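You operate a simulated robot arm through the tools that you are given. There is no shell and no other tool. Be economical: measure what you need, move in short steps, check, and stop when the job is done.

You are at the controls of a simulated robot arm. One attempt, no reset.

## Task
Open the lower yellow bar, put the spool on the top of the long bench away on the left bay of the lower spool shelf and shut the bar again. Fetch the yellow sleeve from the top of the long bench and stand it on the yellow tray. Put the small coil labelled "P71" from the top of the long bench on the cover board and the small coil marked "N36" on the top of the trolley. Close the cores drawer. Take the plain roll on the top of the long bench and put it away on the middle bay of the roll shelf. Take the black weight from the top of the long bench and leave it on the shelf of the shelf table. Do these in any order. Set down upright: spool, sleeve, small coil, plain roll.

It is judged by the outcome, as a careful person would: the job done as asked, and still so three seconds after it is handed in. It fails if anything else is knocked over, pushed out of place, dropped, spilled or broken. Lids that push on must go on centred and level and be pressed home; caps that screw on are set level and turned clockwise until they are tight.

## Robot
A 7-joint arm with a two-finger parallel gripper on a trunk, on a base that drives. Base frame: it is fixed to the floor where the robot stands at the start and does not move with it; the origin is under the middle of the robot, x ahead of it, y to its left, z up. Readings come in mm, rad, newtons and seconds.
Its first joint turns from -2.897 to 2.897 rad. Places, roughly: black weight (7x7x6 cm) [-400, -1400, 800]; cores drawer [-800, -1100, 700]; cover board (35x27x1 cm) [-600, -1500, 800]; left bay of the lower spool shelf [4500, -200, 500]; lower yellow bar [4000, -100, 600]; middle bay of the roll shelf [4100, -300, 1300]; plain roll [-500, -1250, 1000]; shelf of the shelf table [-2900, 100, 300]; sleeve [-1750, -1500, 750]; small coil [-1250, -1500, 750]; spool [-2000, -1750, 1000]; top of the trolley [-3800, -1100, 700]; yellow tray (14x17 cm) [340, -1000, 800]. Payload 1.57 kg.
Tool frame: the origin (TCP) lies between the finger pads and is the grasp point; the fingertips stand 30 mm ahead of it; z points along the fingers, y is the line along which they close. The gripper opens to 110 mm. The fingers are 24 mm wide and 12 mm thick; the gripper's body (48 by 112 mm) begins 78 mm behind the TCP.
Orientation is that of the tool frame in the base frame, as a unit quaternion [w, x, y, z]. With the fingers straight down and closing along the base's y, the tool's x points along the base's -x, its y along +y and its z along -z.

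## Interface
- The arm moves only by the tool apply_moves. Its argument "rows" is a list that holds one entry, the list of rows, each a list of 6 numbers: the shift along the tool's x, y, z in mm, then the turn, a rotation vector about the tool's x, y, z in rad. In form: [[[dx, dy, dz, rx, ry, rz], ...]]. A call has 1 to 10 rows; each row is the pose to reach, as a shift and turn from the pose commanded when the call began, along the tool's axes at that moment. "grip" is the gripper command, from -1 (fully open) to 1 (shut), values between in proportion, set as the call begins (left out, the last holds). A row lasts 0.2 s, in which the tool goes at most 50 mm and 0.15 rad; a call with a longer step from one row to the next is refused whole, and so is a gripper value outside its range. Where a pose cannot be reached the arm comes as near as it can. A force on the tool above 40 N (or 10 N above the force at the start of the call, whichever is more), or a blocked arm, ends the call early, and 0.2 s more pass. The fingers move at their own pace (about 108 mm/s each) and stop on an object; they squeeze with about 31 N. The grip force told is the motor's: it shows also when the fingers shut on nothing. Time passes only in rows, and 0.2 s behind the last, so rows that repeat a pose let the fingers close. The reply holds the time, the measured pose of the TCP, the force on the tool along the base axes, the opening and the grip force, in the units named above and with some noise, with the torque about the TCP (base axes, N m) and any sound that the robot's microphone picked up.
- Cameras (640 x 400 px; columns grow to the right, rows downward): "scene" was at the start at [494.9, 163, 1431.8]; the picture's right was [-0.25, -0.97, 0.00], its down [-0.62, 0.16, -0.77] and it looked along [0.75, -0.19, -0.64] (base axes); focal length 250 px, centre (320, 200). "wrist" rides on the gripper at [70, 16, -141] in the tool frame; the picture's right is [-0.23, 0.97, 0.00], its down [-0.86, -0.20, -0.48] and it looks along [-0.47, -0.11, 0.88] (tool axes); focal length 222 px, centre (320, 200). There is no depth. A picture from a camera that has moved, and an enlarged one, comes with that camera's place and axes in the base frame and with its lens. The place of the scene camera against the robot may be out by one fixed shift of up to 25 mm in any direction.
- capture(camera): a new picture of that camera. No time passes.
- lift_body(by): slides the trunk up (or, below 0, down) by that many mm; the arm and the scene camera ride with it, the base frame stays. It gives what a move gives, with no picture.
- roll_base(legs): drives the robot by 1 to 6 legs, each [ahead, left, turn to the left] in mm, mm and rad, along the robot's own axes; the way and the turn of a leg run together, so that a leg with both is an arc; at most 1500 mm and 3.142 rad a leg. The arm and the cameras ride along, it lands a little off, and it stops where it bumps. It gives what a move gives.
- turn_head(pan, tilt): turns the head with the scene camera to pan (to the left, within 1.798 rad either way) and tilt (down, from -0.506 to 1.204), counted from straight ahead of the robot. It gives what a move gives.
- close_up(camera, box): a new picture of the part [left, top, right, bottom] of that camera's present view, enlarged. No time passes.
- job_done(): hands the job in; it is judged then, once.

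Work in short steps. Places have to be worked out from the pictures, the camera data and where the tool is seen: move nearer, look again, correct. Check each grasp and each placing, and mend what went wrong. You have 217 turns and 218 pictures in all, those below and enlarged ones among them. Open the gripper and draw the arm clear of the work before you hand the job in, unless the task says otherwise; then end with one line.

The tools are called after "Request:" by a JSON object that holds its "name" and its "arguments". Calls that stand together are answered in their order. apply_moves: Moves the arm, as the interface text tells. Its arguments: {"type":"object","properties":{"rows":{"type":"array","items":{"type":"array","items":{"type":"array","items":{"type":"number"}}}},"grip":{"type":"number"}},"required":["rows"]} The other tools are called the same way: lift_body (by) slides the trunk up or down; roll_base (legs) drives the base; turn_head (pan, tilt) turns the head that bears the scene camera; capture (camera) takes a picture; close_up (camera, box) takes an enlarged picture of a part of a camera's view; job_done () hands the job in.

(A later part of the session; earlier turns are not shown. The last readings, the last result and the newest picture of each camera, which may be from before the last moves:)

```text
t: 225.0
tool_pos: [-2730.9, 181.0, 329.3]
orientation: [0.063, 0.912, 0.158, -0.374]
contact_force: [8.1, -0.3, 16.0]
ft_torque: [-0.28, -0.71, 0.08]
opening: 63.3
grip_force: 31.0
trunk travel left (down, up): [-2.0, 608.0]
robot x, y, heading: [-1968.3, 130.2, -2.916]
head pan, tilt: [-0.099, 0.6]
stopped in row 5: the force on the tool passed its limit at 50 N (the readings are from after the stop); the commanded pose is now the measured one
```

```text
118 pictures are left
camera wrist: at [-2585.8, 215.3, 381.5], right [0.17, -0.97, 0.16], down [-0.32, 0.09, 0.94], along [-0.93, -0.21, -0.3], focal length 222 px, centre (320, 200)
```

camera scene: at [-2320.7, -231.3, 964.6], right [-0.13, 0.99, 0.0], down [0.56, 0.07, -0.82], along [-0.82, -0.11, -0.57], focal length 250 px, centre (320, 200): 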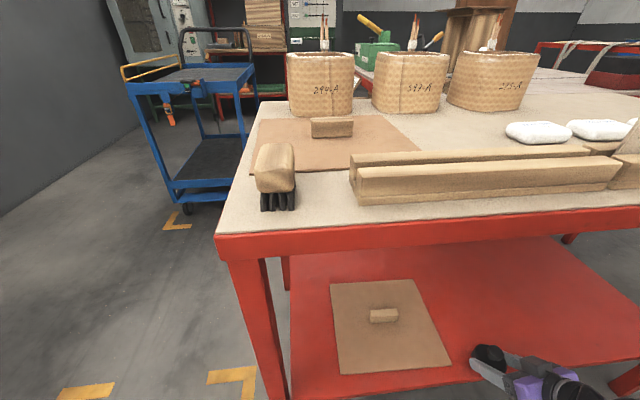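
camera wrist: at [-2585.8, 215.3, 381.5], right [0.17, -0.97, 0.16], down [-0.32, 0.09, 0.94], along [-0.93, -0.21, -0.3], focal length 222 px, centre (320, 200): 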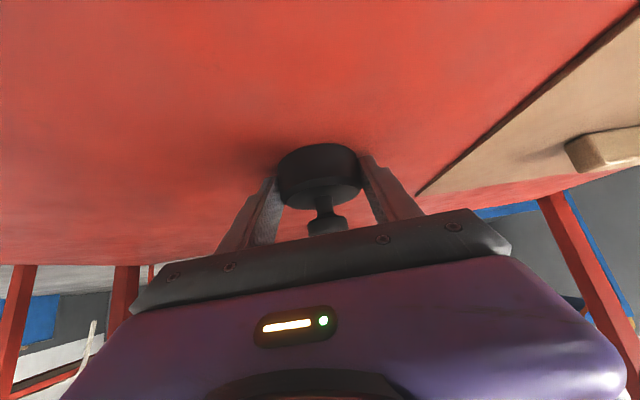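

Contact on the shelf. Release, then back out.

Request:
{"name": "apply_moves", "arguments": {"rows": [[[0, 0, 0, 0, 0, 0], [0, 0, 0, 0, 0, 0], [0, 0, 0, 0, 0, 0]]], "grip": -1}}

Request:
{"name": "roll_base", "arguments": {"legs": [[-350, 0, 0]]}}

Request:
{"name": "capture", "arguments": {"camera": "scene"}}

Request:
{"name": "capture", "arguments": {"camera": "wrist"}}

```text
t: 225.8
tool_pos: [-2731.2, 182.6, 329.7]
orientation: [0.062, 0.912, 0.156, -0.375]
contact_force: [4.2, 16.6, 23.6]
ft_torque: [-0.71, -0.22, 0.16]
opening: 97.2
grip_force: 0.1
trunk travel left (down, up): [-2.0, 608.0]
robot x, y, heading: [-1974.5, 130.3, -2.911]
head pan, tilt: [-0.099, 0.6]
```

```text
t: 228.1
tool_pos: [-2463.1, 280.6, 327.5]
orientation: [0.058, 0.915, 0.143, -0.373]
contact_force: [-0.3, -0.4, 0.4]
ft_torque: [0.0, 0.0, 0.02]
opening: 110.0
grip_force: 0.0
trunk travel left (down, up): [-2.0, 608.0]
robot x, y, heading: [-1706.4, 205.2, -2.949]
head pan, tilt: [-0.099, 0.6]
stopped in leg 1: the robot was blocked; the commanded pose is now the measured one
```

```text
117 pictures are left
camera scene: at [-2189.4, -98.0, 964.6], right [-0.09, 1.0, 0.0], down [0.56, 0.05, -0.83], along [-0.82, -0.08, -0.56], focal length 250 px, centre (320, 200)
```

scene: 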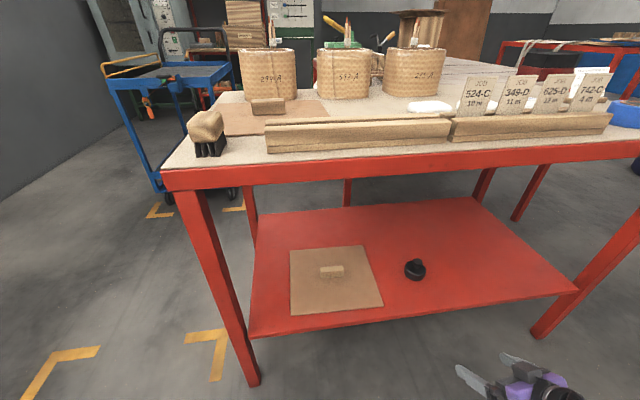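

```text
116 pictures are left
camera wrist: at [-2316.2, 309.3, 380.0], right [0.14, -0.98, 0.16], down [-0.32, 0.11, 0.94], along [-0.94, -0.18, -0.3], focal length 222 px, centre (320, 200)
```

wrist: 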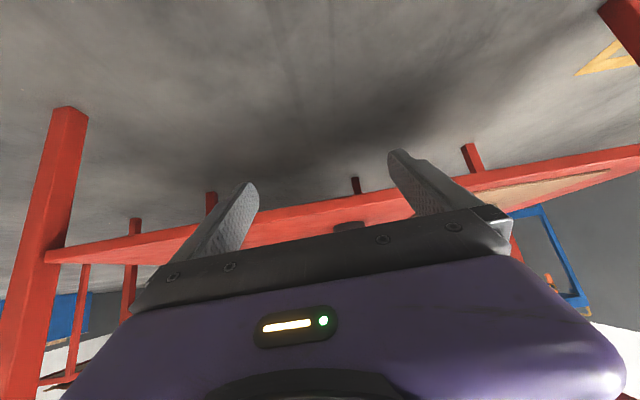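

Weight placed upright. Now N36: raise the trunk, raise the arm while turning the tool to near vertical, then drive to the bench.

Request:
{"name": "lift_body", "arguments": {"by": 400}}

Request:
{"name": "lift_body", "arguments": {"by": 205}}

Request:
{"name": "apply_moves", "arguments": {"rows": [[[-28, 0, -29, 0, 0.1, 0], [-56, 0, -58, 0, 0.2, 0], [-84, 0, -87, 0, 0.3, 0], [-112, 0, -116, 0, 0.4, 0], [-130, 0, -135, 0, 0.5, 0], [-130, 0, -135, 0, 0.62, 0]]]}}

Request:
{"name": "roll_base", "arguments": {"legs": [[40, 0, 0.04], [0, 720, 0]]}}

Request:
{"name": "turn_head", "arguments": {"pan": 0.6, "tilt": 0.6}}

Request:
{"name": "capture", "arguments": {"camera": "scene"}}

```text
t: 232.0
tool_pos: [-2461.9, 280.6, 727.9]
orientation: [0.058, 0.915, 0.142, -0.373]
contact_force: [0.5, -0.4, 0.8]
ft_torque: [-0.03, 0.0, 0.02]
opening: 110.0
grip_force: 0.2
trunk travel left (down, up): [-402.0, 208.0]
robot x, y, heading: [-1708.5, 205.4, -2.947]
head pan, tilt: [-0.099, 0.6]
```

```text
t: 234.2
tool_pos: [-2462.5, 279.9, 931.9]
orientation: [0.057, 0.915, 0.142, -0.373]
contact_force: [0.2, -1.0, -0.2]
ft_torque: [0.01, 0.02, 0.0]
opening: 109.8
grip_force: 0.2
trunk travel left (down, up): [-607.0, 3.0]
robot x, y, heading: [-1710.4, 204.3, -2.951]
head pan, tilt: [-0.099, 0.6]
```

```text
t: 235.6
tool_pos: [-2463.5, 278.5, 1121.0]
orientation: [0.013, 0.985, 0.15, -0.078]
contact_force: [0.1, -4.7, -4.5]
ft_torque: [0.43, 0.05, -0.08]
opening: 109.8
grip_force: 0.2
out of reach, approached as far as the arm can: row 4
trunk travel left (down, up): [-607.0, 3.0]
robot x, y, heading: [-1706.3, 202.3, -2.948]
head pan, tilt: [-0.099, 0.6]
```

```text
t: 236.3
tool_pos: [-2469.5, 273.6, 1119.1]
orientation: [0.011, 0.985, 0.154, -0.075]
contact_force: [-0.8, -0.4, 0.0]
ft_torque: [0.05, -0.06, 0.01]
opening: 109.8
grip_force: 0.1
trunk travel left (down, up): [-607.0, 3.0]
robot x, y, heading: [-1715.7, 201.2, -2.941]
head pan, tilt: [-0.099, 0.6]
stopped in leg 1: the robot was blocked; the commanded pose is now the measured one
```

```text
t: 237.4
tool_pos: [-2469.7, 273.6, 1119.9]
orientation: [0.011, 0.985, 0.154, -0.075]
contact_force: [-0.5, -0.1, -0.7]
ft_torque: [-0.01, 0.02, 0.03]
opening: 110.1
grip_force: 0.1
trunk travel left (down, up): [-607.0, 3.0]
robot x, y, heading: [-1716.4, 199.5, -2.936]
head pan, tilt: [0.6, 0.6]
```

```text
115 pictures are left
camera scene: at [-2169.3, -159.7, 1569.6], right [-0.72, 0.7, 0.0], down [0.39, 0.4, -0.83], along [-0.58, -0.59, -0.56], focal length 250 px, centre (320, 200)
```

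scene: 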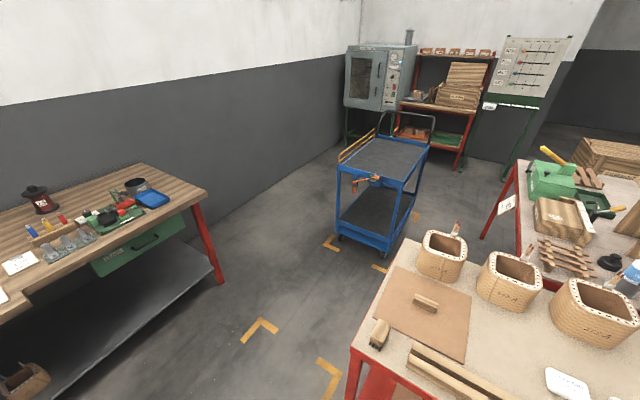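

Rotation touched the hoist; move straight ahead first, then sideways.

Request:
{"name": "roll_base", "arguments": {"legs": [[80, 0, 0], [0, 650, 0], [0, 0, 0.03]]}}

Request:
{"name": "turn_head", "arguments": {"pan": 1.3, "tilt": 0.6}}

Request:
{"name": "capture", "arguments": {"camera": "scene"}}

```text
t: 242.1
tool_pos: [-2419.9, -406.5, 1119.2]
orientation: [0.013, 0.982, 0.171, -0.075]
contact_force: [0.0, -0.8, -0.2]
ft_torque: [0.03, 0.0, 0.03]
opening: 110.0
grip_force: 0.0
trunk travel left (down, up): [-607.0, 3.0]
robot x, y, heading: [-1658.9, -455.4, -2.908]
head pan, tilt: [0.6, 0.6]
```

```text
t: 243.1
tool_pos: [-2419.4, -407.1, 1118.8]
orientation: [0.012, 0.983, 0.169, -0.075]
contact_force: [-0.3, 0.5, -0.6]
ft_torque: [0.0, 0.02, -0.03]
opening: 110.1
grip_force: 0.1
trunk travel left (down, up): [-607.0, 3.0]
robot x, y, heading: [-1660.0, -458.9, -2.916]
head pan, tilt: [1.3, 0.6]
```

```text
114 pictures are left
camera scene: at [-2050.3, -852.2, 1569.6], right [-1.0, 0.04, 0.0], down [0.02, 0.56, -0.83], along [-0.03, -0.82, -0.56], focal length 250 px, centre (320, 200)
```

scene: 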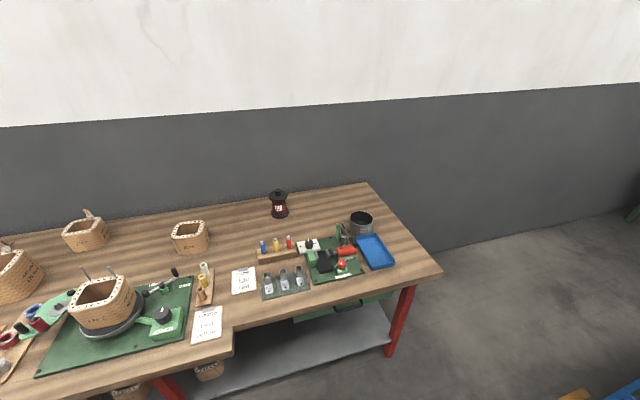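

Good view. Enlarge the sleeve/marker area.

Request:
{"name": "close_up", "arguments": {"camera": "scene", "box": [160, 180, 320, 280]}}

Request:
{"name": "close_up", "arguments": {"camera": "scene", "box": [40, 190, 232, 310]}}

```text
4.00 times, centred on (240, 230) of scene
camera zoom: at [-2050.3, -852.2, 1569.6], right [-1.0, 0.04, 0.0], down [0.02, 0.56, -0.83], along [-0.03, -0.82, -0.56], focal length 1000 px, centre (640, 80)
```

zoom: 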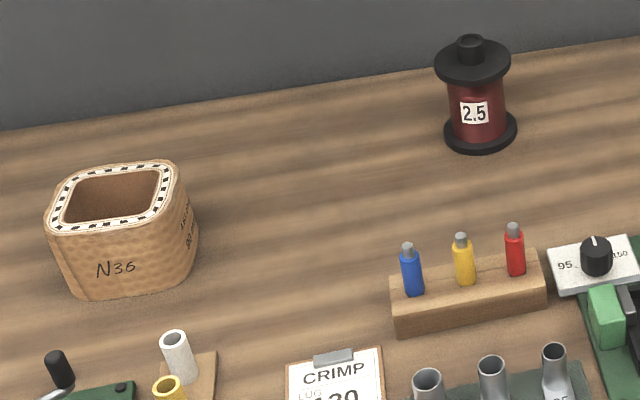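

```text
3.33 times, centred on (136, 250) of scene
camera zoom: at [-2050.3, -852.2, 1569.6], right [-1.0, 0.04, 0.0], down [0.02, 0.56, -0.83], along [-0.03, -0.82, -0.56], focal length 833 px, centre (933, 33)
```

zoom: 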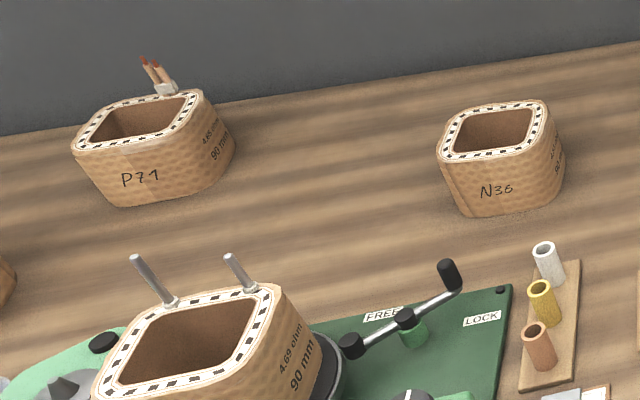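

The yellow sleeve is the middle small tube; N36 ≈(-1543,-1630), P71 ≈(-1099,-1675), sleeve ≈(-1663,-1427), spool ≈(-1887,-1843). Go ahead 160, turn left to face the bench, look with the wrist camera.

Request:
{"name": "roll_base", "arguments": {"legs": [[160, 0, 0], [0, 0, 1.575]]}}

Request:
{"name": "turn_head", "arguments": {"pan": -0.2, "tilt": 0.8}}

Request:
{"name": "capture", "arguments": {"camera": "scene"}}

Request:
{"name": "capture", "arguments": {"camera": "wrist"}}

```text
t: 248.4
tool_pos: [-1843.6, -1250.3, 1120.4]
orientation: [0.062, 0.564, 0.822, -0.044]
contact_force: [-0.5, 0.3, -0.5]
ft_torque: [0.0, -0.03, 0.02]
opening: 110.3
grip_force: 0.1
trunk travel left (down, up): [-607.0, 3.0]
robot x, y, heading: [-1812.0, -489.2, -1.317]
head pan, tilt: [1.3, 0.6]
```

```text
t: 250.0
tool_pos: [-1842.8, -1249.3, 1118.5]
orientation: [0.062, 0.564, 0.822, -0.044]
contact_force: [0.0, 0.6, 0.4]
ft_torque: [0.0, -0.02, 0.04]
opening: 109.8
grip_force: 0.0
trunk travel left (down, up): [-607.0, 3.0]
robot x, y, heading: [-1811.7, -491.4, -1.318]
head pan, tilt: [-0.201, 0.799]
```

```text
111 pictures are left
camera scene: at [-1522.3, -950.3, 1552.8], right [-1.0, -0.06, 0.0], down [-0.04, 0.72, -0.7], along [0.04, -0.7, -0.72], focal length 250 px, centre (320, 200)
```

scene: 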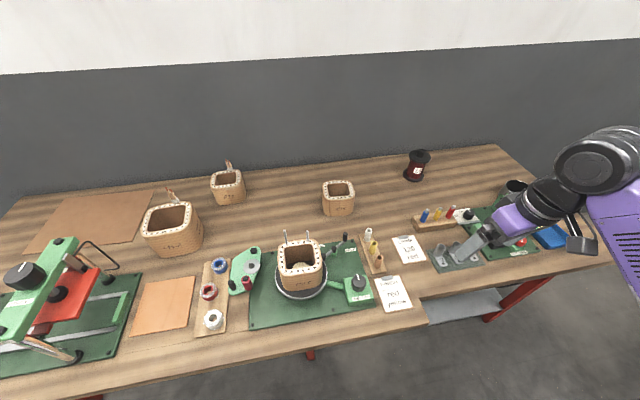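

```text
110 pictures are left
camera wrist: at [-1861.4, -1160.2, 1248.3], right [0.99, 0.14, 0.03], down [0.09, -0.79, 0.6], along [0.11, -0.59, -0.8], focal length 222 px, centre (320, 200)
```

wrist: 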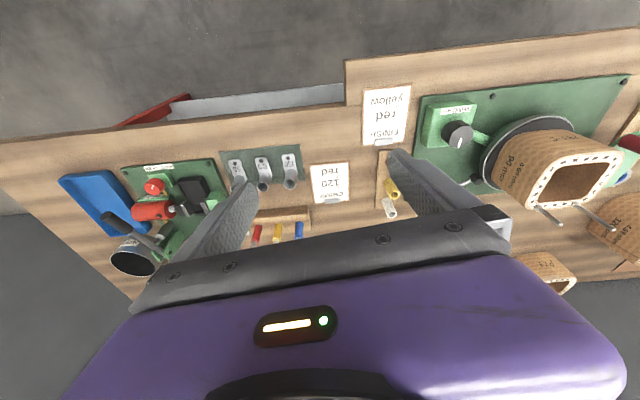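

Drive 240 nearer and shift the tool left 200, staying at height; then view N36 with the wrist camera.

Request:
{"name": "roll_base", "arguments": {"legs": [[240, 0, -0.018]]}}

Request:
{"name": "apply_moves", "arguments": {"rows": [[[-20, 40, 0, 0, 0, 0], [-40, 80, 0, 0, 0, 0], [-60, 120, 0, 0, 0, 0], [-80, 160, 0, 0, 0, 0], [-100, 200, 0, 0, 0, 0]]]}}

Request:
{"name": "capture", "arguments": {"camera": "wrist"}}

Request:
{"name": "capture", "arguments": {"camera": "scene"}}

```text
t: 251.8
tool_pos: [-1794.0, -1486.0, 1120.2]
orientation: [0.061, 0.57, 0.818, -0.044]
contact_force: [-0.5, 0.3, 0.9]
ft_torque: [-0.01, 0.01, 0.0]
opening: 110.0
grip_force: 0.1
trunk travel left (down, up): [-607.0, 3.0]
robot x, y, heading: [-1748.6, -728.1, -1.335]
head pan, tilt: [-0.201, 0.799]
```

```text
t: 253.0
tool_pos: [-1572.1, -1509.3, 1134.0]
orientation: [0.062, 0.571, 0.818, -0.044]
contact_force: [-0.1, -0.5, 1.0]
ft_torque: [-0.01, -0.03, 0.0]
opening: 110.2
grip_force: 0.0
trunk travel left (down, up): [-607.0, 3.0]
robot x, y, heading: [-1754.9, -729.7, -1.325]
head pan, tilt: [-0.201, 0.799]
```

```text
109 pictures are left
camera wrist: at [-1587.4, -1419.0, 1262.7], right [0.99, 0.13, 0.03], down [0.08, -0.79, 0.6], along [0.1, -0.6, -0.8], focal length 222 px, centre (320, 200)
```

wrist: 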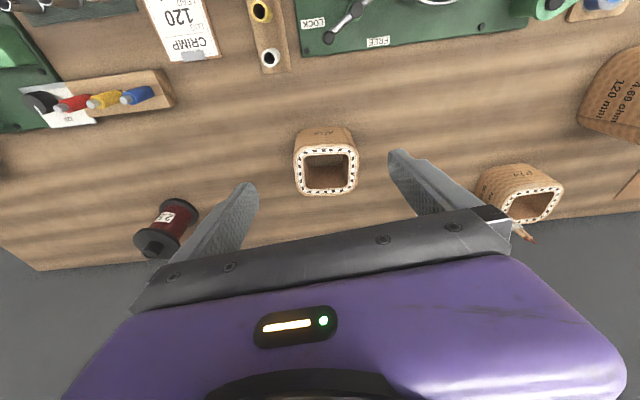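

```text
108 pictures are left
camera scene: at [-1468.6, -1191.5, 1552.8], right [-1.0, -0.04, 0.0], down [-0.03, 0.72, -0.7], along [0.03, -0.7, -0.72], focal length 250 px, centre (320, 200)
```

scene: 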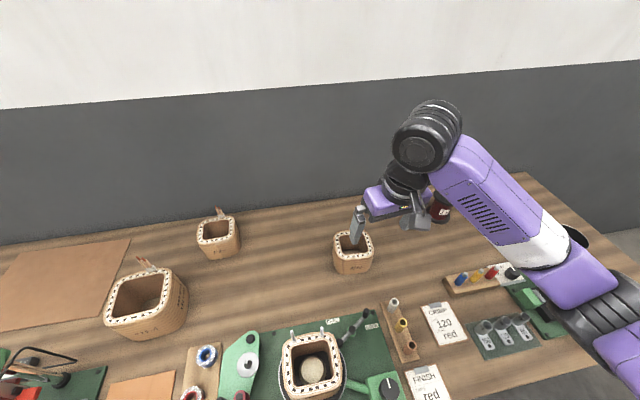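

Align yaw with the coil, descend 110 and move over it for a second view.

Request:
{"name": "apply_moves", "arguments": {"rows": [[[-16, -1, 30, 0, 0, 0.03], [-33, -2, 60, 0, 0, 0.06], [-50, -3, 90, 0, 0, 0.09], [-66, -4, 121, 0, 0, 0.116]]]}}

Request:
{"name": "capture", "arguments": {"camera": "wrist"}}

```text
t: 254.0
tool_pos: [-1545.0, -1591.0, 1023.4]
orientation: [0.065, 0.616, 0.784, -0.041]
contact_force: [-0.4, 0.6, 0.0]
ft_torque: [0.0, -0.03, 0.02]
opening: 110.0
grip_force: 0.0
trunk travel left (down, up): [-607.0, 3.0]
robot x, y, heading: [-1749.4, -729.3, -1.327]
head pan, tilt: [-0.201, 0.799]
```

```text
107 pictures are left
camera wrist: at [-1553.0, -1499.6, 1152.2], right [1.0, 0.01, 0.05], down [-0.02, -0.8, 0.6], along [0.05, -0.6, -0.8], focal length 222 px, centre (320, 200)
```

wrist: 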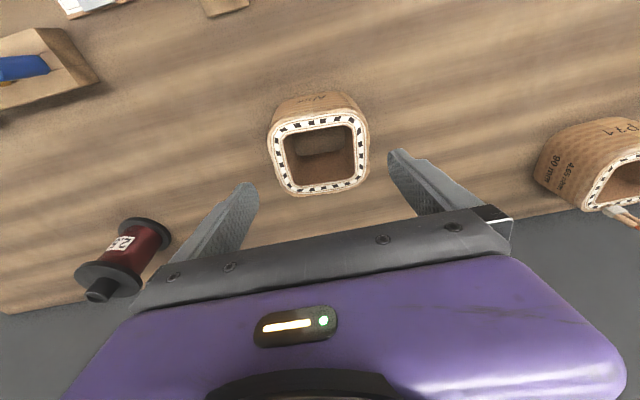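

N36: top z≈951, 99 mm wide, walls ~14 mm, centre (-1541,-1592). Grip the left wall: set opening ~60, shift 46 mm left, then descend 82.

Request:
{"name": "apply_moves", "arguments": {"rows": [[[-1, 23, 0.5, 0, 0, 0], [-2, 45.5, 1, 0, 0, 0], [-2, 45.5, 1, 0, 0, 0]]], "grip": -0.09}}

Request:
{"name": "capture", "arguments": {"camera": "wrist"}}

```text
t: 254.8
tool_pos: [-1498.9, -1579.7, 1023.9]
orientation: [0.065, 0.616, 0.784, -0.041]
contact_force: [-0.2, -0.7, -0.1]
ft_torque: [0.01, -0.04, -0.02]
opening: 60.0
grip_force: 0.0
trunk travel left (down, up): [-607.0, 3.0]
robot x, y, heading: [-1750.9, -730.7, -1.327]
head pan, tilt: [-0.201, 0.799]
```

```text
106 pictures are left
camera wrist: at [-1508.5, -1488.2, 1154.1], right [1.0, 0.01, 0.05], down [-0.02, -0.8, 0.6], along [0.05, -0.6, -0.8], focal length 222 px, centre (320, 200)
```

wrist: 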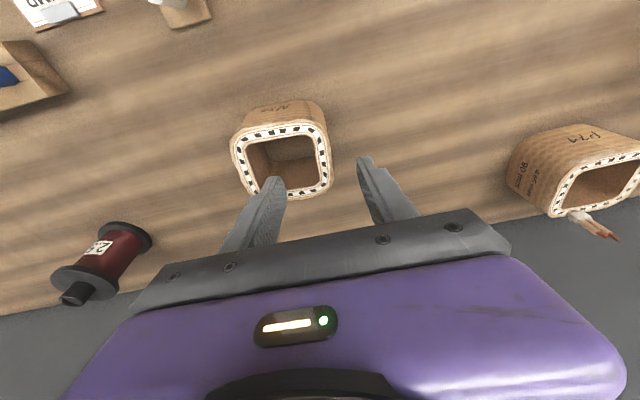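

Aligned. Descend onto the wall and close.

Request:
{"name": "apply_moves", "arguments": {"rows": [[[4, 3, 27, 0, 0, 0], [8, 3, 54, 0, 0, 0], [12.5, 3, 81, 0, 0, 0]]]}}

Request:
{"name": "apply_moves", "arguments": {"rows": [[[0, 0, 0, 0, 0, 0], [0, 0, 0, 0, 0, 0], [0, 0, 0, 0, 0, 0]]], "grip": 1}}

Request:
{"name": "capture", "arguments": {"camera": "wrist"}}

```text
t: 255.6
tool_pos: [-1496.5, -1578.3, 941.1]
orientation: [0.065, 0.616, 0.784, -0.041]
contact_force: [-0.6, 3.5, 6.7]
ft_torque: [0.1, 0.23, -0.11]
opening: 59.4
grip_force: 0.1
trunk travel left (down, up): [-607.0, 3.0]
robot x, y, heading: [-1752.9, -728.1, -1.326]
head pan, tilt: [-0.201, 0.799]
```

```text
t: 256.4
tool_pos: [-1496.0, -1576.6, 941.4]
orientation: [0.064, 0.616, 0.784, -0.041]
contact_force: [-0.8, -1.0, 1.2]
ft_torque: [-0.01, 0.05, -0.04]
opening: 0.0
grip_force: 20.9
trunk travel left (down, up): [-607.0, 3.0]
robot x, y, heading: [-1752.0, -729.6, -1.325]
head pan, tilt: [-0.201, 0.799]
```

```text
105 pictures are left
camera wrist: at [-1504.4, -1487.3, 1070.9], right [1.0, 0.01, 0.05], down [-0.02, -0.8, 0.6], along [0.05, -0.6, -0.8], focal length 222 px, centre (320, 200)
```

wrist: 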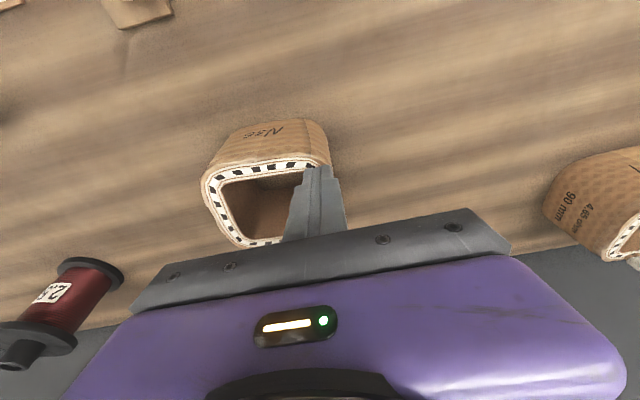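

Missed: re-triangulation gives N36 top z≈912, centre (-1541,-1609). Raise slightly, reopen, shift and descend again.

Request:
{"name": "apply_moves", "arguments": {"rows": [[[-2, 0, -15, 0, 0, 0], [-2, 0, -15, 0, 0, 0], [-23, -11, -12, 0, 0, 0], [-23, -11, -12, 0, 0, 0]]], "grip": -0.09}}

Request:
{"name": "capture", "arguments": {"camera": "wrist"}}

```text
t: 257.4
tool_pos: [-1502.8, -1602.0, 956.3]
orientation: [0.063, 0.616, 0.784, -0.041]
contact_force: [0.1, 0.0, 0.6]
ft_torque: [0.0, -0.01, -0.01]
opening: 59.9
grip_force: 0.1
trunk travel left (down, up): [-607.0, 3.0]
robot x, y, heading: [-1752.9, -730.7, -1.33]
head pan, tilt: [-0.201, 0.799]
```

```text
104 pictures are left
camera wrist: at [-1511.2, -1511.5, 1085.9], right [1.0, 0.01, 0.05], down [-0.02, -0.8, 0.6], along [0.05, -0.6, -0.8], focal length 222 px, centre (320, 200)
```

wrist: 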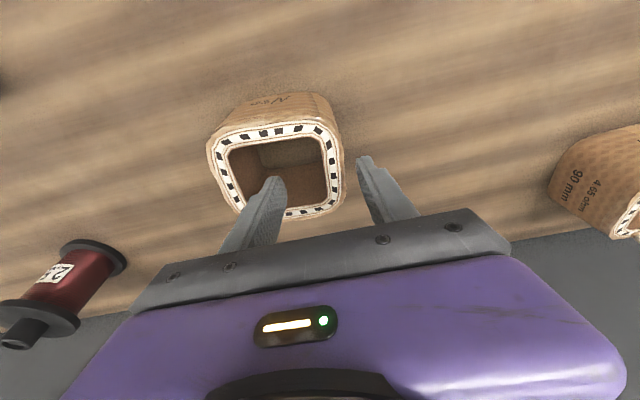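

Now descend 54 with a 10 mm left correction, and close.

Request:
{"name": "apply_moves", "arguments": {"rows": [[[2, 10, 16, 0, 0, 0], [5, 10, 34, 0, 0, 0], [8.3, 10, 53, 0, 0, 0]]]}}

Request:
{"name": "apply_moves", "arguments": {"rows": [[[0, 0, 0, 0, 0, 0], [0, 0, 0, 0, 0, 0], [0, 0, 0, 0, 0, 0]]], "grip": 1}}

Request:
{"name": "capture", "arguments": {"camera": "wrist"}}

```text
t: 258.2
tool_pos: [-1492.5, -1602.0, 902.8]
orientation: [0.065, 0.616, 0.784, -0.04]
contact_force: [-0.6, 0.8, 0.0]
ft_torque: [-0.01, -0.02, 0.03]
opening: 60.1
grip_force: 0.0
trunk travel left (down, up): [-607.0, 3.0]
robot x, y, heading: [-1756.2, -727.3, -1.33]
head pan, tilt: [-0.201, 0.799]
```

```text
t: 259.0
tool_pos: [-1492.7, -1601.9, 904.3]
orientation: [0.064, 0.616, 0.784, -0.041]
contact_force: [-1.8, 3.6, 7.1]
ft_torque: [-0.07, 1.04, -0.58]
opening: 20.0
grip_force: 30.9
trunk travel left (down, up): [-607.0, 3.0]
robot x, y, heading: [-1749.7, -728.3, -1.325]
head pan, tilt: [-0.201, 0.799]
```

```text
103 pictures are left
camera wrist: at [-1500.9, -1510.5, 1033.3], right [1.0, 0.01, 0.05], down [-0.02, -0.8, 0.6], along [0.05, -0.6, -0.8], focal length 222 px, centre (320, 200)
```

wrist: 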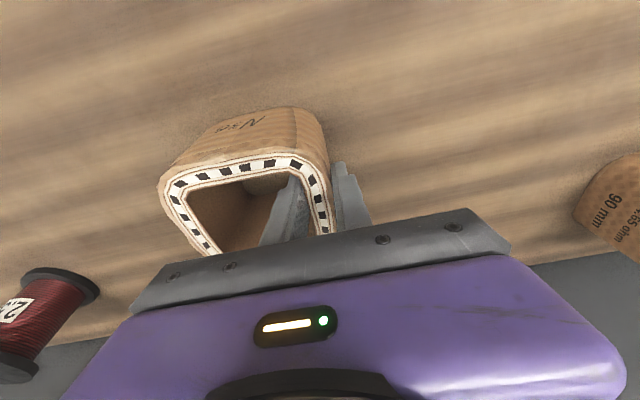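

Wall gripped (20 mm). Lift and check.

Request:
{"name": "apply_moves", "arguments": {"rows": [[[-2, 0, -15, 0, 0, 0], [-8, 1, -50, 0, 0, 0], [-15, 2, -98, 0, 0, 0], [-22, 2, -145, 0, 0, 0], [-29, 3, -190, 0, 0, 0]]]}}

Request:
{"name": "capture", "arguments": {"camera": "wrist"}}

Request:
{"name": "capture", "arguments": {"camera": "scene"}}

```text
t: 260.2
tool_pos: [-1488.3, -1601.5, 1095.5]
orientation: [0.063, 0.615, 0.785, -0.041]
contact_force: [1.7, -0.1, -5.6]
ft_torque: [0.09, -0.18, -0.04]
opening: 19.6
grip_force: 30.8
trunk travel left (down, up): [-607.0, 3.0]
robot x, y, heading: [-1755.4, -727.1, -1.328]
head pan, tilt: [-0.201, 0.799]
```

```text
102 pictures are left
camera wrist: at [-1495.8, -1511.2, 1225.1], right [1.0, 0.01, 0.05], down [-0.02, -0.8, 0.6], along [0.05, -0.6, -0.8], focal length 222 px, centre (320, 200)
```

wrist: 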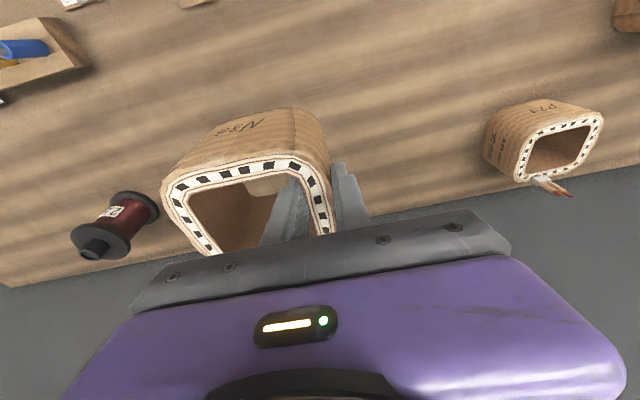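

```text
101 pictures are left
camera scene: at [-1466.1, -1191.2, 1552.3], right [-1.0, -0.04, 0.0], down [-0.03, 0.72, -0.7], along [0.03, -0.7, -0.72], focal length 250 px, centre (320, 200)
```

scene: 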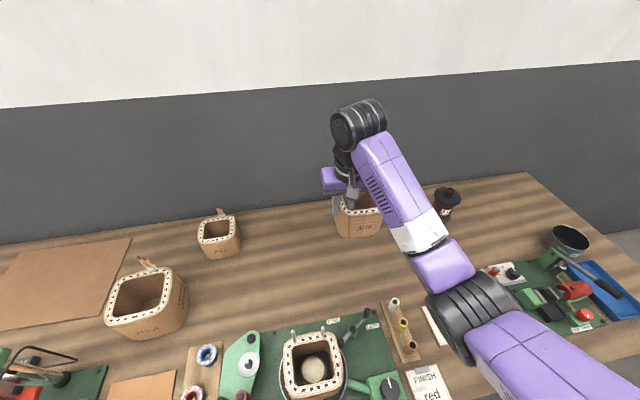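

N36 lifted (0.57 kg). Shift right 80 to keep clear of the winder rods, retract, and back the base off.

Request:
{"name": "apply_moves", "arguments": {"rows": [[[0, -40, 0, 0, 0, 0], [0, -80, 0, 0, 0, 0], [45, -80, -7, 0, 0, 0], [90, -80, -14, 0, 0, 0], [135, -80, -21, 0, 0, 0], [180, -80, -27, 0, 0, 0]]]}}

Request:
{"name": "roll_base", "arguments": {"legs": [[-210, 0, 0], [0, 0, -1.575]]}}

Request:
{"name": "turn_head", "arguments": {"pan": 0.0, "tilt": 0.5}}

Request:
{"name": "capture", "arguments": {"camera": "scene"}}

```text
t: 261.6
tool_pos: [-1612.6, -1444.5, 1096.7]
orientation: [0.064, 0.616, 0.784, -0.041]
contact_force: [0.0, -0.9, -5.3]
ft_torque: [0.13, -0.27, 0.0]
opening: 19.9
grip_force: 31.3
trunk travel left (down, up): [-607.0, 3.0]
robot x, y, heading: [-1753.2, -728.8, -1.332]
head pan, tilt: [-0.201, 0.799]
```

```text
t: 267.1
tool_pos: [-2523.2, -646.4, 1096.8]
orientation: [0.017, 0.991, 0.109, -0.075]
contact_force: [-0.1, -0.3, -5.3]
ft_torque: [-0.27, -0.09, 0.03]
opening: 19.6
grip_force: 30.9
trunk travel left (down, up): [-607.0, 3.0]
robot x, y, heading: [-1806.8, -521.1, -2.92]
head pan, tilt: [-0.201, 0.799]
```

```text
t: 267.9
tool_pos: [-2522.1, -646.9, 1096.4]
orientation: [0.016, 0.991, 0.11, -0.075]
contact_force: [0.7, 0.1, -5.2]
ft_torque: [-0.28, -0.11, 0.0]
opening: 19.6
grip_force: 30.7
trunk travel left (down, up): [-607.0, 3.0]
robot x, y, heading: [-1803.3, -520.5, -2.917]
head pan, tilt: [0.0, 0.499]
```

```text
100 pictures are left
camera scene: at [-2279.5, -846.6, 1578.6], right [-0.22, 0.98, 0.0], down [0.47, 0.11, -0.88], along [-0.86, -0.19, -0.48], focal length 250 px, centre (320, 200)
```

scene: 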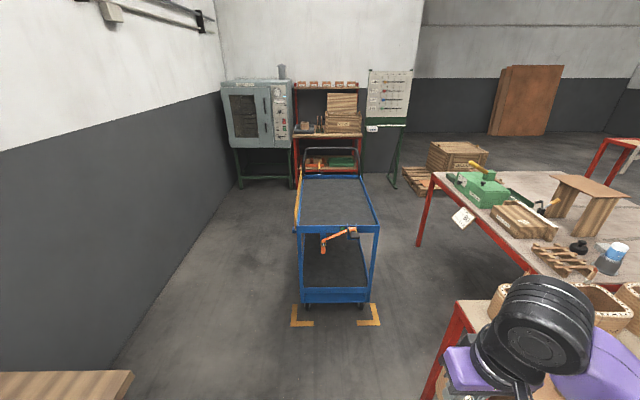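

Trolley top: s≈-3600..-4360, n≈-400..+80. Drive forward and left to line up with it.

Request:
{"name": "roll_base", "arguments": {"legs": [[0, 165, 0.01], [900, 0, 0]]}}

Request:
{"name": "turn_head", "arguments": {"pan": 0.0, "tilt": 0.8}}

Request:
{"name": "capture", "arguments": {"camera": "scene"}}

Request:
{"name": "capture", "arguments": {"camera": "wrist"}}

```text
t: 273.7
tool_pos: [-3350.9, -1028.0, 1097.7]
orientation: [0.016, 0.99, 0.117, -0.074]
contact_force: [0.9, -0.6, -6.3]
ft_torque: [-0.24, -0.09, 0.03]
opening: 19.7
grip_force: 30.8
trunk travel left (down, up): [-607.0, 3.0]
robot x, y, heading: [-2632.6, -890.1, -2.901]
head pan, tilt: [0.0, 0.499]
```

```text
t: 274.5
tool_pos: [-3350.6, -1026.6, 1096.6]
orientation: [0.016, 0.99, 0.117, -0.074]
contact_force: [-0.2, -0.2, -5.8]
ft_torque: [-0.22, -0.16, -0.03]
opening: 19.8
grip_force: 30.6
trunk travel left (down, up): [-607.0, 3.0]
robot x, y, heading: [-2635.6, -892.6, -2.905]
head pan, tilt: [0.0, 0.799]
```

```text
99 pictures are left
camera scene: at [-3094.5, -1221.3, 1552.7], right [-0.24, 0.97, 0.0], down [0.7, 0.17, -0.7], along [-0.68, -0.17, -0.72], focal length 250 px, centre (320, 200)
```

scene: 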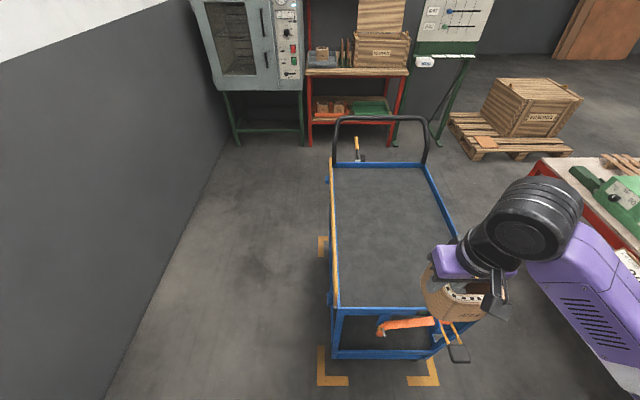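

```text
98 pictures are left
camera wrist: at [-3259.5, -1020.8, 1226.2], right [0.01, -1.0, 0.05], down [-0.8, 0.02, 0.6], along [-0.6, -0.05, -0.8], focal length 222 px, centre (320, 200)
```

wrist: 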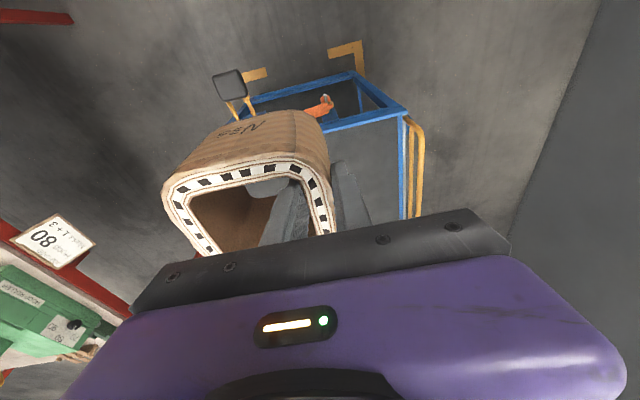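

Coil is centred on the trolley's width. Drive 260 forward and lower with the trunk.

Request:
{"name": "roll_base", "arguments": {"legs": [[260, 0, 0]]}}

Request:
{"name": "lift_body", "arguments": {"by": -170}}

Request:
{"name": "capture", "arguments": {"camera": "scene"}}

Request:
{"name": "capture", "arguments": {"camera": "wrist"}}

```text
t: 276.4
tool_pos: [-3611.9, -1089.5, 1097.8]
orientation: [0.016, 0.99, 0.116, -0.074]
contact_force: [1.1, -0.1, -5.7]
ft_torque: [-0.23, -0.14, 0.02]
opening: 19.8
grip_force: 30.9
trunk travel left (down, up): [-607.0, 3.0]
robot x, y, heading: [-2897.0, -953.1, -2.903]
head pan, tilt: [0.0, 0.799]
```

```text
t: 278.3
tool_pos: [-3611.6, -1090.6, 926.2]
orientation: [0.016, 0.99, 0.116, -0.074]
contact_force: [-0.1, -0.2, -5.8]
ft_torque: [-0.28, -0.13, 0.04]
opening: 19.6
grip_force: 31.3
trunk travel left (down, up): [-437.0, 173.0]
robot x, y, heading: [-2898.9, -957.5, -2.904]
head pan, tilt: [0.0, 0.799]
```

```text
97 pictures are left
camera scene: at [-3356.7, -1284.5, 1382.7], right [-0.24, 0.97, 0.0], down [0.7, 0.17, -0.7], along [-0.68, -0.16, -0.72], focal length 250 px, centre (320, 200)
```

scene: 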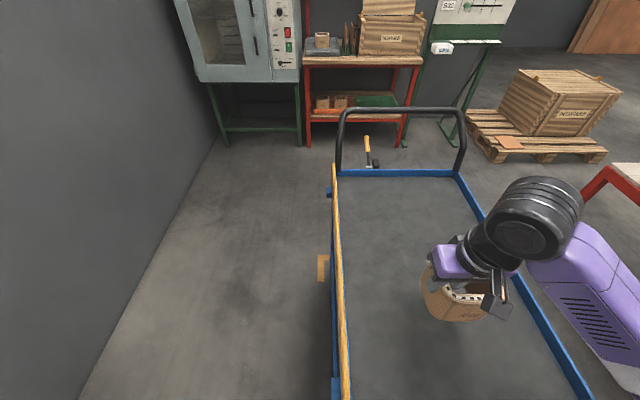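

```text
96 pictures are left
camera wrist: at [-3521.5, -1083.6, 1056.2], right [0.01, -1.0, 0.05], down [-0.8, 0.02, 0.6], along [-0.6, -0.04, -0.8], focal length 222 px, centre (320, 200)
```

wrist: 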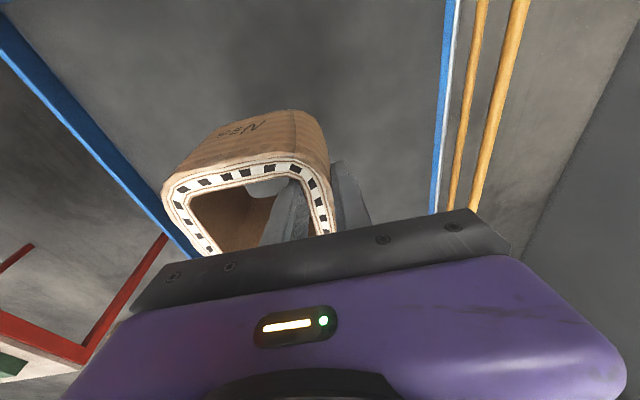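

Coil is well over the tray. Lower a further 50 by trunk, then by small arm steps until contact.

Request:
{"name": "lift_body", "arguments": {"by": -50}}

Request:
{"name": "apply_moves", "arguments": {"rows": [[[1, 0, 6, 0, 0, 0], [2, 0, 12, 0, 0, 0], [3, 0, 18, 0, 0, 0], [4, 0, 24, 0, 0, 0], [4.5, 0, 30, 0, 0, 0], [5.5, 0, 36, 0, 0, 0], [6.5, 0, 42, 0, 0, 0], [7.5, 0, 48, 0, 0, 0], [8, 0, 54, 0, 0, 0], [9, 0, 60, 0, 0, 0]]]}}

Request:
{"name": "capture", "arguments": {"camera": "wrist"}}

```text
t: 279.2
tool_pos: [-3611.4, -1090.2, 876.0]
orientation: [0.017, 0.99, 0.117, -0.074]
contact_force: [0.1, 0.2, -5.1]
ft_torque: [-0.27, -0.14, 0.02]
opening: 19.6
grip_force: 31.1
trunk travel left (down, up): [-387.0, 223.0]
robot x, y, heading: [-2895.8, -954.2, -2.902]
head pan, tilt: [0.0, 0.799]
```

```text
t: 281.4
tool_pos: [-3612.8, -1091.3, 819.2]
orientation: [0.017, 0.99, 0.117, -0.077]
contact_force: [1.9, -8.7, 27.0]
ft_torque: [0.96, 0.6, -0.17]
opening: 20.6
grip_force: 31.0
trunk travel left (down, up): [-387.0, 223.0]
robot x, y, heading: [-2898.0, -955.8, -2.905]
head pan, tilt: [0.0, 0.799]
```

```text
95 pictures are left
camera wrist: at [-3521.6, -1084.3, 947.3], right [0.01, -1.0, 0.05], down [-0.8, 0.02, 0.6], along [-0.6, -0.05, -0.8], focal length 222 px, centre (320, 200)
```

wrist: 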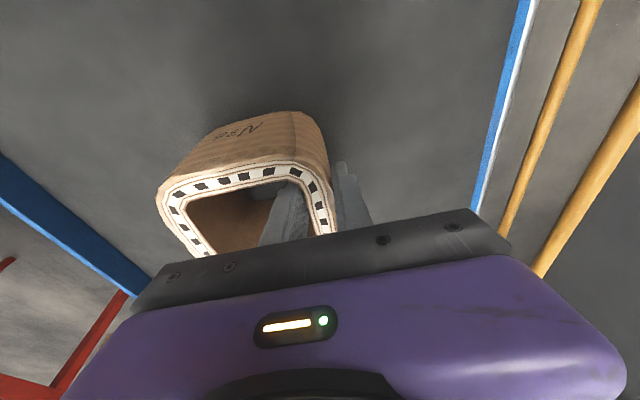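

Resting on the tray (27 N). Open to 60 mm and raise vertically.

Request:
{"name": "apply_moves", "arguments": {"rows": [[[0, 0, -3, 0, 0, 0], [0, 0, -3, 0, 0, 0], [0, 0, -3, 0, 0, 0]]], "grip": -0.09}}

Request:
{"name": "apply_moves", "arguments": {"rows": [[[-4, 0, -25, 0, 0, 0], [-8, 0, -55, 0, 0, 0], [-15, 0, -100, 0, 0, 0], [-23, 0, -148, 0, 0, 0]]]}}

Request:
{"name": "capture", "arguments": {"camera": "wrist"}}

Request:
{"name": "capture", "arguments": {"camera": "scene"}}

```text
t: 282.2
tool_pos: [-3611.6, -1090.5, 818.7]
orientation: [0.017, 0.99, 0.116, -0.074]
contact_force: [-0.3, 0.3, -0.6]
ft_torque: [0.0, 0.0, -0.01]
opening: 60.1
grip_force: 0.0
trunk travel left (down, up): [-387.0, 223.0]
robot x, y, heading: [-2893.1, -955.9, -2.9]
head pan, tilt: [0.0, 0.799]
```

```text
t: 283.2
tool_pos: [-3609.5, -1088.5, 971.2]
orientation: [0.017, 0.99, 0.117, -0.074]
contact_force: [-0.6, -0.5, -0.6]
ft_torque: [0.0, -0.02, -0.01]
opening: 59.8
grip_force: 0.1
trunk travel left (down, up): [-387.0, 223.0]
robot x, y, heading: [-2895.3, -951.2, -2.903]
head pan, tilt: [0.0, 0.799]
```

```text
94 pictures are left
camera wrist: at [-3518.8, -1081.3, 1100.5], right [0.01, -1.0, 0.05], down [-0.8, 0.02, 0.6], along [-0.6, -0.04, -0.8], focal length 222 px, centre (320, 200)
```

wrist: 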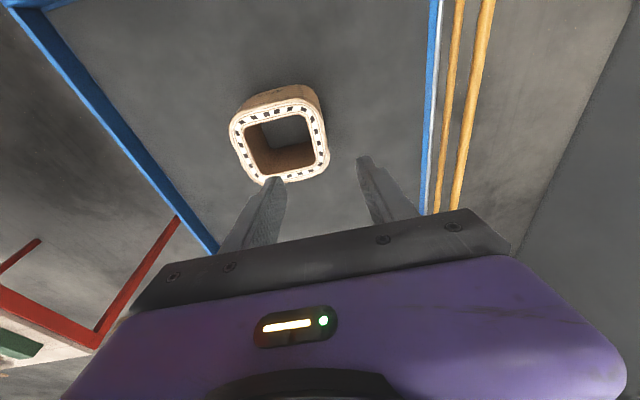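

```text
93 pictures are left
camera scene: at [-3356.6, -1284.5, 1332.6], right [-0.24, 0.97, 0.0], down [0.7, 0.17, -0.7], along [-0.68, -0.16, -0.72], focal length 250 px, centre (320, 200)
```

scene: 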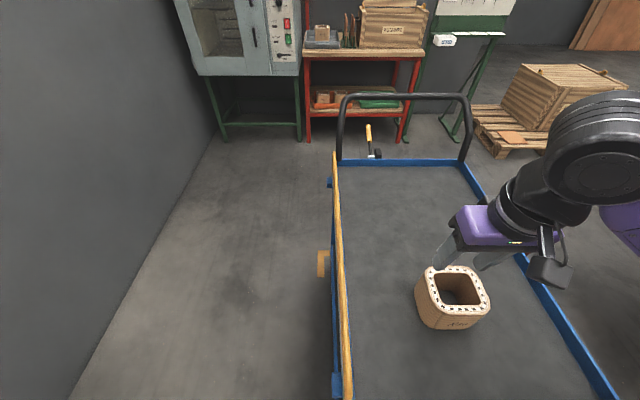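

N36 is on the trolley. Raise the trunk, back up along the aisle toward P71's position, and face the bench.

Request:
{"name": "lift_body", "arguments": {"by": 220}}

Request:
{"name": "roll_base", "arguments": {"legs": [[-1500, 0, -0.005], [-60, -60, 0], [0, 0, 1.57]]}}

Request:
{"name": "turn_head", "arguments": {"pan": 0.0, "tilt": 0.8}}

Request:
{"name": "capture", "arguments": {"camera": "scene"}}

```text
t: 285.5
tool_pos: [-3609.5, -1087.7, 1191.4]
orientation: [0.017, 0.99, 0.116, -0.075]
contact_force: [0.8, -0.5, 0.6]
ft_torque: [-0.02, -0.03, 0.02]
opening: 60.2
grip_force: 0.0
trunk travel left (down, up): [-607.0, 3.0]
robot x, y, heading: [-2894.0, -954.3, -2.906]
head pan, tilt: [0.0, 0.799]
```

```text
t: 297.5
tool_pos: [-1234.6, -1201.3, 1190.8]
orientation: [0.066, 0.592, 0.803, -0.039]
contact_force: [0.6, -0.8, -0.6]
ft_torque: [0.02, 0.01, 0.0]
opening: 60.3
grip_force: 0.0
trunk travel left (down, up): [-607.0, 3.0]
robot x, y, heading: [-1416.5, -496.7, -1.273]
head pan, tilt: [0.0, 0.799]
```

```text
t: 298.1
tool_pos: [-1234.8, -1199.6, 1191.0]
orientation: [0.066, 0.591, 0.803, -0.038]
contact_force: [1.1, 0.0, -0.5]
ft_torque: [0.01, -0.03, 0.01]
opening: 60.1
grip_force: 0.2
trunk travel left (down, up): [-607.0, 3.0]
robot x, y, heading: [-1419.2, -495.6, -1.268]
head pan, tilt: [0.0, 0.799]
```

```text
92 pictures are left
camera scene: at [-1086.9, -937.4, 1552.8], right [-0.95, -0.3, 0.0], down [-0.21, 0.68, -0.7], along [0.21, -0.67, -0.72], focal length 250 px, centre (320, 200)
```

scene: 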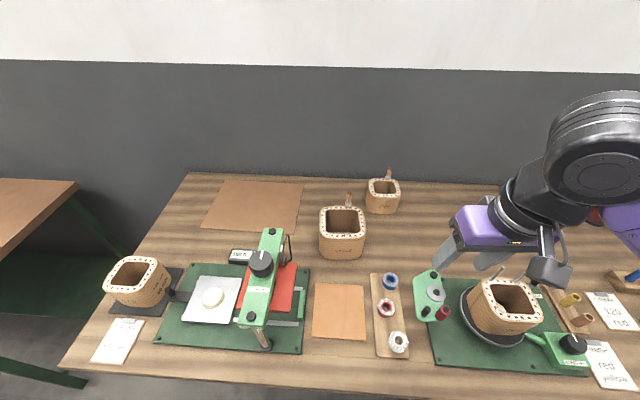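

Square up, tilt the tool 40° forward for reach, and drive 175 nearer.

Request:
{"name": "roll_base", "arguments": {"legs": [[0, 0, -0.068]]}}

Request:
{"name": "apply_moves", "arguments": {"rows": [[[0, 7, 0, 0, -0.11, 0], [0, 14, 0, 0, -0.22, 0], [0, 21, 0, 0, -0.33, 0], [0, 27, 0, 0, -0.44, 0], [0, 27, 0, 0, -0.55, 0]]]}}

Request:
{"name": "roll_base", "arguments": {"legs": [[170, 0, 0]]}}

Request:
{"name": "capture", "arguments": {"camera": "wrist"}}

```text
t: 298.9
tool_pos: [-1284.3, -1211.9, 1190.7]
orientation: [0.064, 0.62, 0.781, -0.041]
contact_force: [0.1, 0.6, 0.1]
ft_torque: [0.03, 0.05, 0.01]
opening: 60.1
grip_force: 0.0
trunk travel left (down, up): [-607.0, 3.0]
robot x, y, heading: [-1413.5, -496.7, -1.334]
head pan, tilt: [0.0, 0.799]
```

```text
t: 300.1
tool_pos: [-1254.9, -1222.6, 1187.8]
orientation: [0.274, 0.585, 0.734, -0.208]
contact_force: [-0.4, 0.4, 0.2]
ft_torque: [0.0, 0.01, 0.03]
opening: 60.1
grip_force: 0.0
out of reach, approached as far as the arm can: row 5
trunk travel left (down, up): [-607.0, 3.0]
robot x, y, heading: [-1413.1, -495.0, -1.336]
head pan, tilt: [0.0, 0.799]
```

```text
t: 301.6
tool_pos: [-1214.3, -1383.6, 1189.4]
orientation: [0.273, 0.584, 0.736, -0.206]
contact_force: [0.3, -0.5, 0.3]
ft_torque: [0.01, 0.0, -0.01]
opening: 60.0
grip_force: 0.0
trunk travel left (down, up): [-607.0, 3.0]
robot x, y, heading: [-1377.3, -656.7, -1.33]
head pan, tilt: [0.0, 0.799]
```

```text
91 pictures are left
camera wrist: at [-1233.0, -1239.3, 1251.6], right [0.99, 0.06, 0.16], down [-0.13, -0.39, 0.91], along [0.11, -0.92, -0.37], focal length 222 px, centre (320, 200)
```

wrist: 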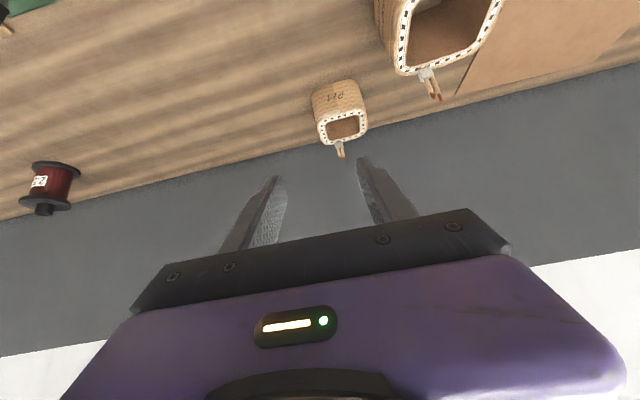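

P71 seen ahead. Advance 230 and descend 190, then re-measure.

Request:
{"name": "apply_moves", "arguments": {"rows": [[[-8, 0, 42, 0, 0, 0], [-15, 0, 84, 0, 0, 0], [-23, 0, 126, 0, 0, 0], [-31, 0, 168, 0, 0, 0], [-39, 0, 210, 0, 0, 0], [-46, 0, 252, 0, 0, 0], [-54, 0, 293, 0, 0, 0]]]}}

Request:
{"name": "capture", "arguments": {"camera": "wrist"}}

```text
t: 303.2
tool_pos: [-1157.2, -1605.9, 1002.2]
orientation: [0.274, 0.583, 0.736, -0.206]
contact_force: [-0.1, 0.2, 0.4]
ft_torque: [0.04, -0.02, -0.01]
opening: 60.0
grip_force: 0.1
trunk travel left (down, up): [-607.0, 3.0]
robot x, y, heading: [-1373.2, -656.6, -1.335]
head pan, tilt: [0.0, 0.799]
```

```text
90 pictures are left
camera wrist: at [-1176.7, -1461.9, 1065.1], right [0.99, 0.06, 0.16], down [-0.13, -0.39, 0.91], along [0.11, -0.92, -0.37], focal length 222 px, centre (320, 200)
```

wrist: 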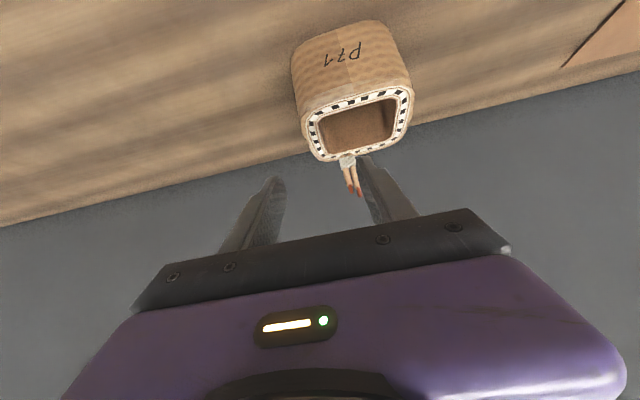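

Estimated P71 top centre (-1100,-1642,912); grip its right wall. Move in to just above and check.

Request:
{"name": "apply_moves", "arguments": {"rows": [[[-3, 3, 30, 0, 0, 0], [-6, 6, 60, 0, 0, 0]]]}}

Request:
{"name": "capture", "arguments": {"camera": "wrist"}}

```text
t: 303.8
tool_pos: [-1141.9, -1646.2, 958.6]
orientation: [0.274, 0.584, 0.736, -0.207]
contact_force: [0.5, -0.3, 0.7]
ft_torque: [0.02, -0.02, -0.01]
opening: 60.3
grip_force: 0.0
trunk travel left (down, up): [-607.0, 3.0]
robot x, y, heading: [-1377.6, -663.2, -1.338]
head pan, tilt: [0.0, 0.799]
```

```text
89 pictures are left
camera wrist: at [-1161.1, -1502.2, 1021.1], right [0.99, 0.06, 0.16], down [-0.13, -0.39, 0.91], along [0.11, -0.92, -0.37], focal length 222 px, centre (320, 200)
```

wrist: 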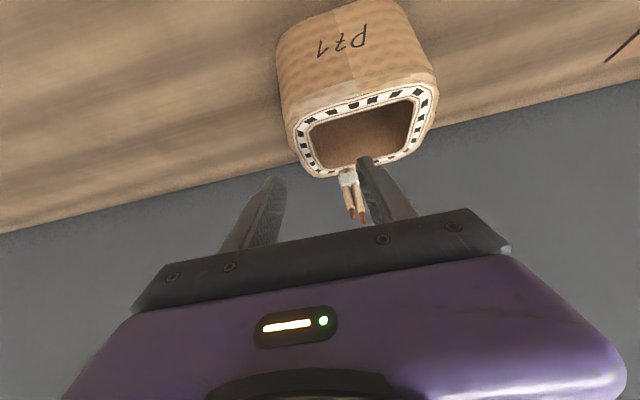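

Fingers straddle the right wall as wanted. Descend 52 straight down and close.

Request:
{"name": "apply_moves", "arguments": {"rows": [[[12, -3, 14, 0, 0, 0], [23, -3, 27, 0, 0, 0], [33, -3, 40, 0, 0, 0]]]}}

Request:
{"name": "capture", "arguments": {"camera": "wrist"}}

```text
t: 304.6
tool_pos: [-1142.9, -1650.2, 908.4]
orientation: [0.276, 0.583, 0.734, -0.209]
contact_force: [1.2, -4.0, 10.0]
ft_torque: [0.23, -0.3, -0.1]
opening: 60.6
grip_force: 0.2
trunk travel left (down, up): [-607.0, 3.0]
robot x, y, heading: [-1373.1, -658.4, -1.334]
head pan, tilt: [0.0, 0.799]
```

```text
88 pictures are left
camera wrist: at [-1162.7, -1505.5, 971.3], right [0.98, 0.06, 0.16], down [-0.13, -0.38, 0.92], along [0.11, -0.92, -0.37], focal length 222 px, centre (320, 200)
```

wrist: 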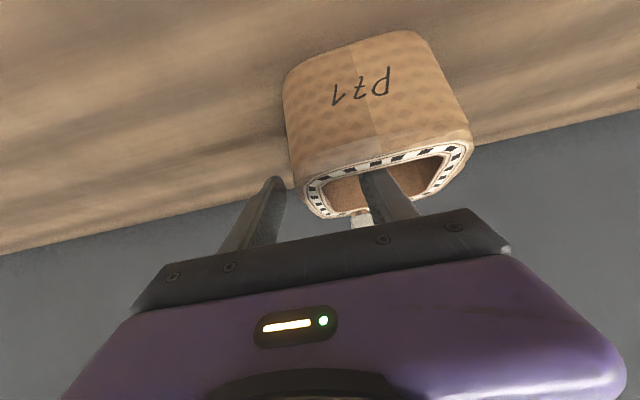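

A 10 N contact: the inner fingertip probably touches the back wall. Raise 12, pull back 16, and descend again.

Request:
{"name": "apply_moves", "arguments": {"rows": [[[-8, 0, -9, 0, 0, 0], [4, 0, -19, 0, 0, 0], [8, 0, -15, 0, 0, 0], [13, 0, -9, 0, 0, 0], [16, 0, -6, 0, 0, 0]]]}}

Request:
{"name": "capture", "arguments": {"camera": "wrist"}}

```text
t: 305.7
tool_pos: [-1146.0, -1638.3, 912.2]
orientation: [0.283, 0.582, 0.731, -0.214]
contact_force: [1.4, -2.8, 4.4]
ft_torque: [0.09, -0.16, -0.16]
opening: 60.1
grip_force: 0.2
trunk travel left (down, up): [-607.0, 3.0]
robot x, y, heading: [-1379.0, -657.0, -1.332]
head pan, tilt: [0.0, 0.799]
stopped in row 5: the force on the tool passed its limit at 43 N (the readings are from after the stop); the commanded pose is now the measured one
```

```text
87 pictures are left
camera wrist: at [-1165.1, -1493.0, 972.1], right [0.98, 0.06, 0.17], down [-0.14, -0.36, 0.92], along [0.12, -0.93, -0.35], focal length 222 px, centre (320, 200)
```

wrist: 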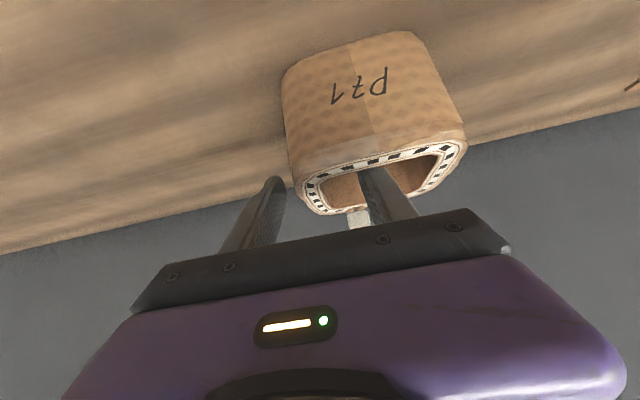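

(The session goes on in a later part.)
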